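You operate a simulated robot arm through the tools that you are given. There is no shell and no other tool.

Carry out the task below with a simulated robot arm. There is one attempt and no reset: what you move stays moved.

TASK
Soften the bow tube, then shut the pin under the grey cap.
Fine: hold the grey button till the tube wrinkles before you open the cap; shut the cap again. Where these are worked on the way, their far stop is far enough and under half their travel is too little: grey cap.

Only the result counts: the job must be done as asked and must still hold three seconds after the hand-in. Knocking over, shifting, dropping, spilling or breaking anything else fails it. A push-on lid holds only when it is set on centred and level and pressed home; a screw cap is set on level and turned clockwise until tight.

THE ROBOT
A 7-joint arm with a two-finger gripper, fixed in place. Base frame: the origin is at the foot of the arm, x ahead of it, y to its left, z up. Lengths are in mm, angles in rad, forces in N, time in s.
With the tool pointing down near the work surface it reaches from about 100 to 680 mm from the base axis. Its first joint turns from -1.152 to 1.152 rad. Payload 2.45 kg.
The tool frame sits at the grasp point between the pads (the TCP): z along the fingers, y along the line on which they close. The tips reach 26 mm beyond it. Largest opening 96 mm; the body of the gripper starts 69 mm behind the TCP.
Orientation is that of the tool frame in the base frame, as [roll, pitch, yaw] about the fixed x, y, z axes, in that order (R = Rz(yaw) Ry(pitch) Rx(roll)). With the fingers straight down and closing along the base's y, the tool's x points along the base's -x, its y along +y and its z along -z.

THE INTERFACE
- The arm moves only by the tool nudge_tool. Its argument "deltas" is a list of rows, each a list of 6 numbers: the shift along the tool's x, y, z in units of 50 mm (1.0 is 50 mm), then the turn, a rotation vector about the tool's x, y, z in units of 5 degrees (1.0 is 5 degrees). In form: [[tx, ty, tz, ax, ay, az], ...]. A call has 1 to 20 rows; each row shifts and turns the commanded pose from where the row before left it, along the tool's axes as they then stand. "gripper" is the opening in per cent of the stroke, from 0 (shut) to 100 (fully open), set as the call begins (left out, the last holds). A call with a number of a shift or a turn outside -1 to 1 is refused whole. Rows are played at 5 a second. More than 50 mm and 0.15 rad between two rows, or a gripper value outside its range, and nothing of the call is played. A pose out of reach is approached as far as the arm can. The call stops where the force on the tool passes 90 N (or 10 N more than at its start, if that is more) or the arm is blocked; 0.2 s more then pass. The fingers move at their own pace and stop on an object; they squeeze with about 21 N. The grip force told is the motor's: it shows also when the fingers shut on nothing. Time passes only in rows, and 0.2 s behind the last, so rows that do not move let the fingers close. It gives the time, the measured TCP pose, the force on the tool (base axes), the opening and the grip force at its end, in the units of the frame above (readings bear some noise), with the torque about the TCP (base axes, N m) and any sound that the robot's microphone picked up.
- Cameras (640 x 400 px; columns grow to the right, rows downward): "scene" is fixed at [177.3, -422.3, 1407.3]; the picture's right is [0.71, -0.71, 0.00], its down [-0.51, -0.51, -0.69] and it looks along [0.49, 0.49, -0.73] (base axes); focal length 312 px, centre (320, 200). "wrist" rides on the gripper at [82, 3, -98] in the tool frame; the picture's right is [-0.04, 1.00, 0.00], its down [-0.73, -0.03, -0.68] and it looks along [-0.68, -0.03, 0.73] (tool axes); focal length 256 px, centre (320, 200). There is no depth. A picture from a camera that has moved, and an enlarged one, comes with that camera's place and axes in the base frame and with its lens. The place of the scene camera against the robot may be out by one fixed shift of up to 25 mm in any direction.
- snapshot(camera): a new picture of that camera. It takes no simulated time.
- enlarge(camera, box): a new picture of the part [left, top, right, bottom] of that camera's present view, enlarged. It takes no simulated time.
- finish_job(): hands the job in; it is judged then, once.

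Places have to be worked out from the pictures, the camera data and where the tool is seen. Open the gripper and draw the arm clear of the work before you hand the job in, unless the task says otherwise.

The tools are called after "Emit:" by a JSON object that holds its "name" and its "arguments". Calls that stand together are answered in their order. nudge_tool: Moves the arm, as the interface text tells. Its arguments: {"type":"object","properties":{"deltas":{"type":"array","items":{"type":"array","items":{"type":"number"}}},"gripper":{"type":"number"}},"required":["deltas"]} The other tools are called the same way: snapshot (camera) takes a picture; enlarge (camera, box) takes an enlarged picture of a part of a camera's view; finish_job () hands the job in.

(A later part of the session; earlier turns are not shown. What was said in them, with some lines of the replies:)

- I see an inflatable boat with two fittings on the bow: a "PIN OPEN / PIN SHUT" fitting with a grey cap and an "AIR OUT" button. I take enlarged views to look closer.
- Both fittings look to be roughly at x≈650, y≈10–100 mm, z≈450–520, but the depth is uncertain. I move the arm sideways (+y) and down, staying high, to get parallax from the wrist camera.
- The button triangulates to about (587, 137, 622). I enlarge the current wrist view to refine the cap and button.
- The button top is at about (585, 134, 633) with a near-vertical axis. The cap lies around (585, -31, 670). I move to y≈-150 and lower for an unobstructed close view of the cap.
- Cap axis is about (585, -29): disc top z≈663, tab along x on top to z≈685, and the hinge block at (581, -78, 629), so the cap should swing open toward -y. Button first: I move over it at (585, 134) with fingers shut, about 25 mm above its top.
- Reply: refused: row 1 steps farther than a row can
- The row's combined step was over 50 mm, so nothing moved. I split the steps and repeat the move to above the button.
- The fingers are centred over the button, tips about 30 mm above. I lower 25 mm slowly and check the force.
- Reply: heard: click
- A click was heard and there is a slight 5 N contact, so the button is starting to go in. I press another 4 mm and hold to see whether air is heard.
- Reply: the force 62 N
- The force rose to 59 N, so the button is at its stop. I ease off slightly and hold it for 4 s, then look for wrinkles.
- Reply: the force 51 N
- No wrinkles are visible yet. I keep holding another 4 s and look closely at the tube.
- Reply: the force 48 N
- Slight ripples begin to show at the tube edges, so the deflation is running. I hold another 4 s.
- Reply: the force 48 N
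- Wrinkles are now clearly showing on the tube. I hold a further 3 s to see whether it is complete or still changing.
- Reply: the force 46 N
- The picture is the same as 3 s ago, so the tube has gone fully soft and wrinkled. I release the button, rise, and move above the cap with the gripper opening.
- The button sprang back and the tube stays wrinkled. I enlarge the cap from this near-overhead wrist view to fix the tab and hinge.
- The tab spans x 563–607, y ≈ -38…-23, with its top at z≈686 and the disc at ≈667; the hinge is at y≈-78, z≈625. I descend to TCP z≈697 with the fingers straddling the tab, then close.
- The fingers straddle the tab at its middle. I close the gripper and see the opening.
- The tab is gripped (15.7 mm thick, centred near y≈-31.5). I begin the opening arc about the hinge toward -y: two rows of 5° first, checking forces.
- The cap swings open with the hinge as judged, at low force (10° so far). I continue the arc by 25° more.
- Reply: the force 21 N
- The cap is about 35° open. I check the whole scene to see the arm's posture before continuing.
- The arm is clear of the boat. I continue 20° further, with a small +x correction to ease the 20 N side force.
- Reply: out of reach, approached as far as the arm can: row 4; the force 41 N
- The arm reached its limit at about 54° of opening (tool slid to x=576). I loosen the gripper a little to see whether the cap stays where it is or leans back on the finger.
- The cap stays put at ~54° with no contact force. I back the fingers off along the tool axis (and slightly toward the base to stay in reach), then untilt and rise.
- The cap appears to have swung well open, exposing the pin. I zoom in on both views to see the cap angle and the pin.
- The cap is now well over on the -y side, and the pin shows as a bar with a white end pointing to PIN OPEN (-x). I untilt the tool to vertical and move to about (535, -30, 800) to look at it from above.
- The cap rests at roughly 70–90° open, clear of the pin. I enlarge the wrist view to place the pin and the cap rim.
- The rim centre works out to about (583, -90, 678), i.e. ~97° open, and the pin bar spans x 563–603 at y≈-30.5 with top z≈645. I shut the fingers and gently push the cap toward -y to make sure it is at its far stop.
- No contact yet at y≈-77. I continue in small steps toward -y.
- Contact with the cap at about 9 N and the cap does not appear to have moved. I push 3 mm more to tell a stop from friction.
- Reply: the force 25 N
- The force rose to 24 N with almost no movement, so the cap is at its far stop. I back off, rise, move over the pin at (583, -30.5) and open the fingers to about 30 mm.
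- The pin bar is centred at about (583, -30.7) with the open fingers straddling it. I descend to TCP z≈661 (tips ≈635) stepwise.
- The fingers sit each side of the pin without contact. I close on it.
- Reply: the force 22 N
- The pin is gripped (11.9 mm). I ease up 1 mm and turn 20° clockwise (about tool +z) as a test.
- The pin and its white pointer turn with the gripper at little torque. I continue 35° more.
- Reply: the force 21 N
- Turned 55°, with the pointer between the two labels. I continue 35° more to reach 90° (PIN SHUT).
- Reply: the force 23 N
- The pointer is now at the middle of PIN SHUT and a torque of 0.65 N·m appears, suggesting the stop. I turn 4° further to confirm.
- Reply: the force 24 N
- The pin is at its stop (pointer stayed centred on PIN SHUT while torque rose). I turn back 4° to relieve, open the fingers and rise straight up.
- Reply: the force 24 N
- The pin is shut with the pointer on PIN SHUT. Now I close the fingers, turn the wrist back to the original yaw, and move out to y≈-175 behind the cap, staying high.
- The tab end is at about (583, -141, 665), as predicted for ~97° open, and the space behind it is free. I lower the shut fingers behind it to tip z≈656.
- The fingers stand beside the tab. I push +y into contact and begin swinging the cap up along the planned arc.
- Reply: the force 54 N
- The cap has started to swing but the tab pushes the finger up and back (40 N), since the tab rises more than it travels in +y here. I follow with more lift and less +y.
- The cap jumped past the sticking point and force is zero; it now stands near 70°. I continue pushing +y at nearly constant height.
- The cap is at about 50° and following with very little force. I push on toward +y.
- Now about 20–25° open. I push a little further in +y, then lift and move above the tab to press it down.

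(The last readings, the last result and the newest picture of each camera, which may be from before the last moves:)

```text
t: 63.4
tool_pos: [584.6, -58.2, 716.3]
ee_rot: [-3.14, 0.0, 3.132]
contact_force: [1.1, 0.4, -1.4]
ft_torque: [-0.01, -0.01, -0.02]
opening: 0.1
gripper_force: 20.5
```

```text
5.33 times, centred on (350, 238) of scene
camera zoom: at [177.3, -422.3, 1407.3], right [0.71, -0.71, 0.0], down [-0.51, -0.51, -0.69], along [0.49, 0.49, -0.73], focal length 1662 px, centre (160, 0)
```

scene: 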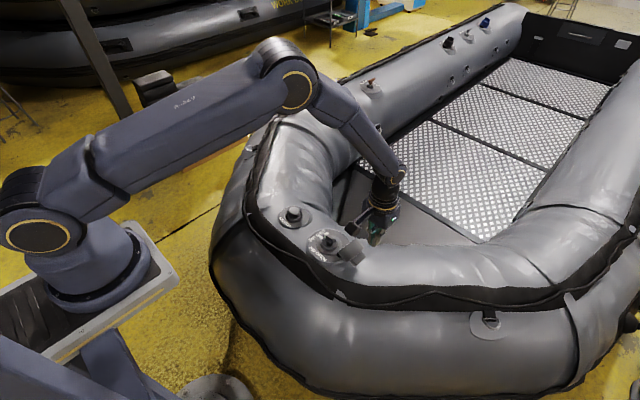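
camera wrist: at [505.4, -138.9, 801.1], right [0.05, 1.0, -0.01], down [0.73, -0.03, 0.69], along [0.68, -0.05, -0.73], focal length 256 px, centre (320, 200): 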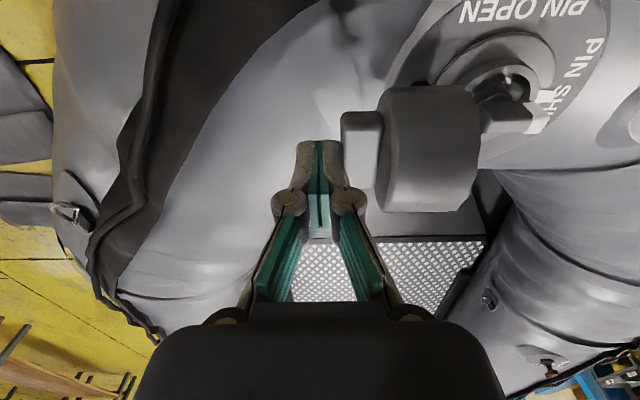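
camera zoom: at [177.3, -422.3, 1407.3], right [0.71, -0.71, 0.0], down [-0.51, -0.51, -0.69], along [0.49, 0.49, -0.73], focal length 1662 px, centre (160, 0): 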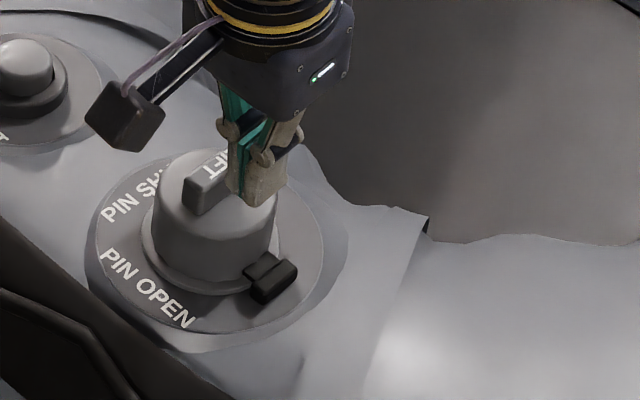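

The cap has dropped to (nearly) shut. I rise, move over the tab (y≈-30), and press down until contact (expected at TCP z≈712).

Emit:
{"name": "nudge_tool", "arguments": {"deltas": [[0, 0, -0.5, 0, 0, 0], [0, 0.54, 0, 0, 0, 0], [0, 0, 0.36, 0, 0, 0], [0, 0, 0.12, 0, 0, 0], [0, 0, 0.06, 0, 0, 0], [0, 0, 0, 0, 0, 0]]}}

Emit:
{"name": "enlarge", "arguments": {"camera": "scene", "box": [290, 200, 410, 275]}}

```text
t: 64.8
tool_pos: [584.5, -32.7, 714.2]
ee_rot: [-3.141, 0.0, 3.134]
contact_force: [0.2, 0.0, -0.1]
ft_torque: [0.0, 0.03, 0.0]
opening: 0.1
gripper_force: 21.4
```

```text
5.33 times, centred on (350, 238) of scene
camera zoom: at [177.3, -422.3, 1407.3], right [0.71, -0.71, 0.0], down [-0.51, -0.51, -0.69], along [0.49, 0.49, -0.73], focal length 1662 px, centre (160, 0)
```

zoom: 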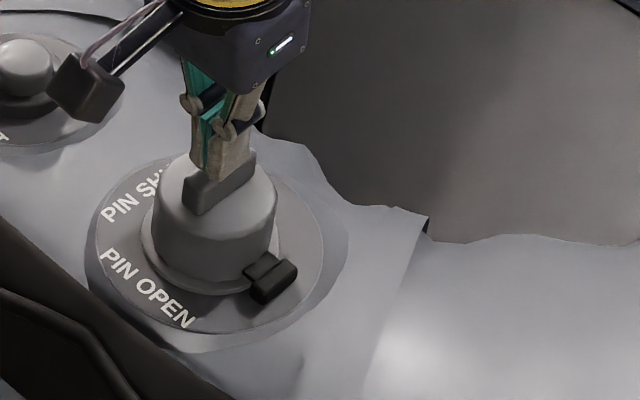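

No contact yet at z≈714. I press down a few mm at a time.

Emit:
{"name": "nudge_tool", "arguments": {"deltas": [[0, 0, 0.04, 0, 0, 0], [0, 0, 0.04, 0, 0, 0], [0, 0, 0, 0, 0, 0]]}}

```text
t: 65.6
tool_pos: [583.7, -32.3, 711.3]
ee_rot: [3.14, 0.0, 3.134]
contact_force: [-6.3, 1.6, 19.7]
ft_torque: [0.0, 0.38, 0.03]
opening: 6.1
gripper_force: 28.6
```

Contact at TCP z≈711.5 (20 N), matching the shut tab height of 686. I press 1.5 mm more to make sure it is home.

Emit:
{"name": "nudge_tool", "arguments": {"deltas": [[0, 0, 0.03, 0, 0, 0], [0, 0, 0, 0, 0, 0], [0, 0, 0, 0, 0, 0]]}}

Emit:
{"name": "nudge_tool", "arguments": {"deltas": [[0, 0, -0.5, 0, 0, 0], [0, 0, -0.9, 0, 0, 0], [0.5, 0, -0.6, 0, 0, 0], [0.9, 0, 0, 0, 0, 0], [0.9, 0, 0, 0, 0, 0], [0, 0, 0, 0, 0, 0]]}}

Emit:
{"name": "snapshot", "arguments": {"camera": "wrist"}}

Emit:
{"name": "snapshot", "arguments": {"camera": "scene"}}

Emit:
{"name": "enlarge", "arguments": {"camera": "scene", "box": [250, 180, 390, 268]}}

```text
t: 66.4
tool_pos: [584.7, -31.7, 711.0]
ee_rot: [3.14, 0.002, 3.133]
contact_force: [-13.9, 3.6, 50.8]
ft_torque: [0.08, 1.0, -0.06]
opening: 6.1
gripper_force: 28.4
```

```text
t: 67.8
tool_pos: [469.9, -31.4, 808.6]
ee_rot: [3.141, 0.0, 3.132]
contact_force: [-0.4, 0.2, -0.1]
ft_torque: [-0.01, -0.03, 0.04]
opening: 0.0
gripper_force: 28.7
```

```text
taken
camera wrist: at [390.5, -26.4, 905.8], right [0.05, 1.0, 0.0], down [0.73, -0.04, 0.68], along [0.68, -0.03, -0.73], focal length 256 px, centre (320, 200)
```

wrist: 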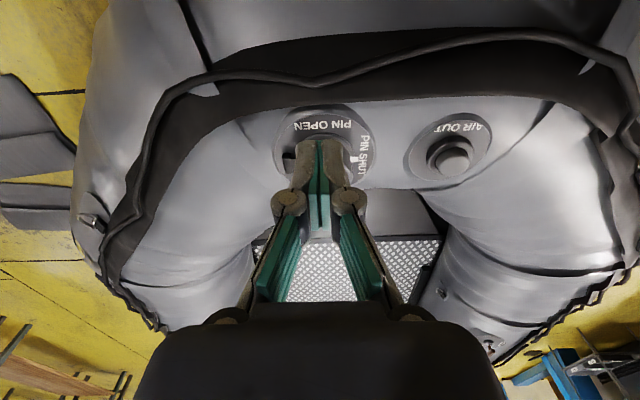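

```text
taken
```

scene: 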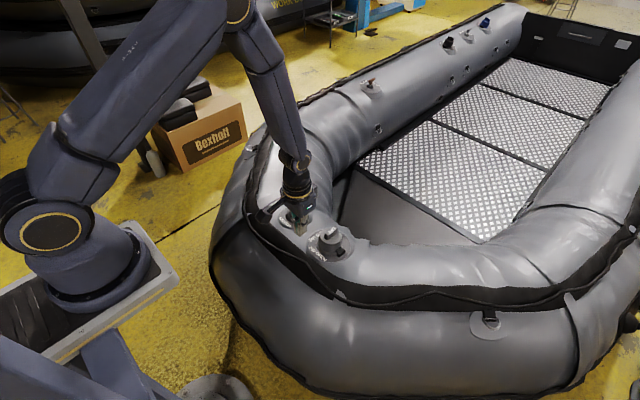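

```text
4.55 times, centred on (320, 224) of scene
camera zoom: at [177.3, -422.3, 1407.3], right [0.71, -0.71, 0.0], down [-0.51, -0.51, -0.69], along [0.49, 0.49, -0.73], focal length 1416 px, centre (320, 91)
```

zoom: 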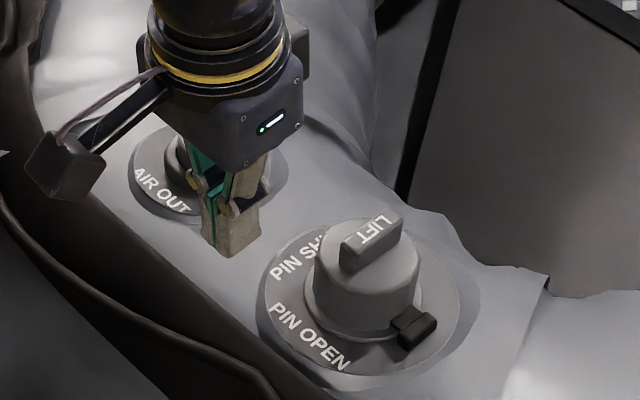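

The cap is shut exactly as at the start, and the pointer is at PIN SHUT. I draw the arm up and away with the gripper open, then check once more.

Emit:
{"name": "nudge_tool", "arguments": {"deltas": [[0, 0, -0.9, 0, 0, 0], [0, 0, -0.9, 0, 0, 0], [0, -0.9, -0.3, 0, 0, 0], [0, -0.9, 0, 0, 0, 0], [0, 0, 0, 0, 0, 0], [0, 0, 0, 0, 0, 0], [0, 0, 0, 0, 0, 0]], "gripper": 100}}

Emit:
{"name": "snapshot", "arguments": {"camera": "wrist"}}

Emit:
{"name": "enlarge", "arguments": {"camera": "wrist", "box": [320, 70, 480, 170]}}

Emit:
{"name": "snapshot", "arguments": {"camera": "scene"}}

```text
t: 69.4
tool_pos: [468.1, -120.1, 913.8]
ee_rot: [-3.142, 0.001, 3.132]
contact_force: [0.4, 0.2, -0.9]
ft_torque: [-0.02, 0.02, 0.01]
opening: 96.1
gripper_force: 0.1
```

```text
taken
camera wrist: at [389.2, -115.5, 1010.4], right [0.05, 1.0, 0.0], down [0.73, -0.04, 0.68], along [0.68, -0.03, -0.73], focal length 256 px, centre (320, 200)
```

wrist: 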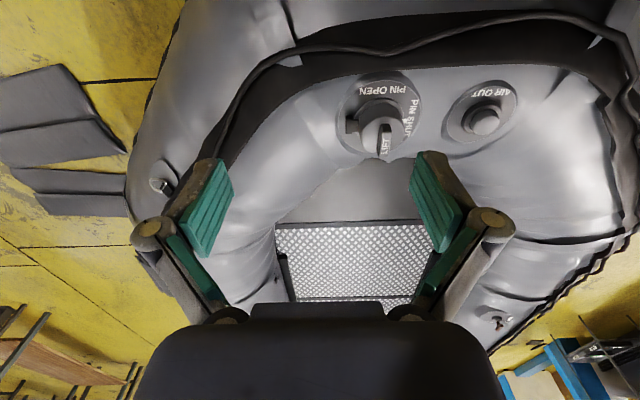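

```text
4.00 times, centred on (400, 120) of wrist
camera zoom: at [389.2, -115.5, 1010.4], right [0.05, 1.0, 0.0], down [0.73, -0.04, 0.68], along [0.68, -0.03, -0.73], focal length 1024 px, centre (0, 520)
```

zoom: 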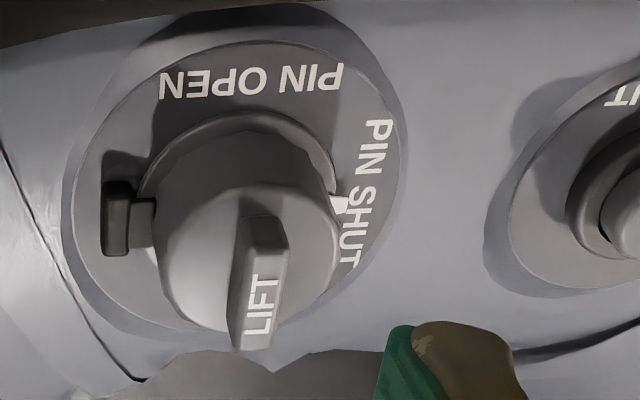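

```text
taken
```

scene: 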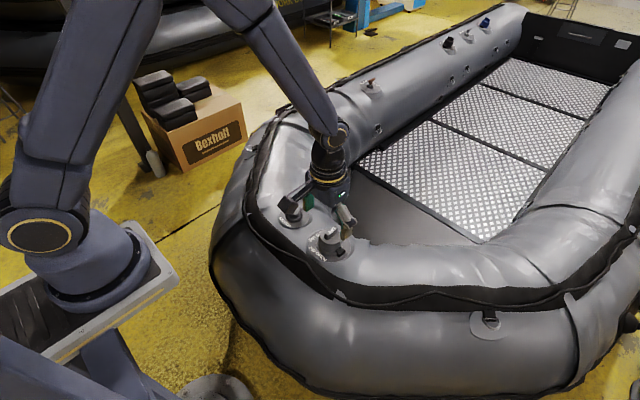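

The tube is wrinkled, the pointer sits on PIN SHUT, the cap is shut and level, and the arm is clear with the gripper open. I hand the job in.

Emit:
{"name": "finish_job", "arguments": {}}

```text
The job is handed in.
```

I softened the bow tube, shut the pin under the grey cap and closed the cap again; the job is handed in. I have no verdict back beyond the confirmation that it was received.

- **Tube:** I held the grey AIR OUT button at its stop for about 17 seconds. The tube wrinkled and stayed wrinkled after I let the button go.
- **Cap opening:** I opened the cap only after that. I swung it towards its hinge until it stopped moving against a push of about 24 N.
- **Pin:** I turned it 90° clockwise to its stop. The white pointer sits on PIN SHUT and stayed there when I let go.
- **Cap closing:** I pressed the cap shut with about 50 N. It sits at the same height and level as at the start.

While closing, the cap stuck briefly at about 40 N and then freed. I saw nothing else moved, and the arm was clear with the gripper open at hand-in.
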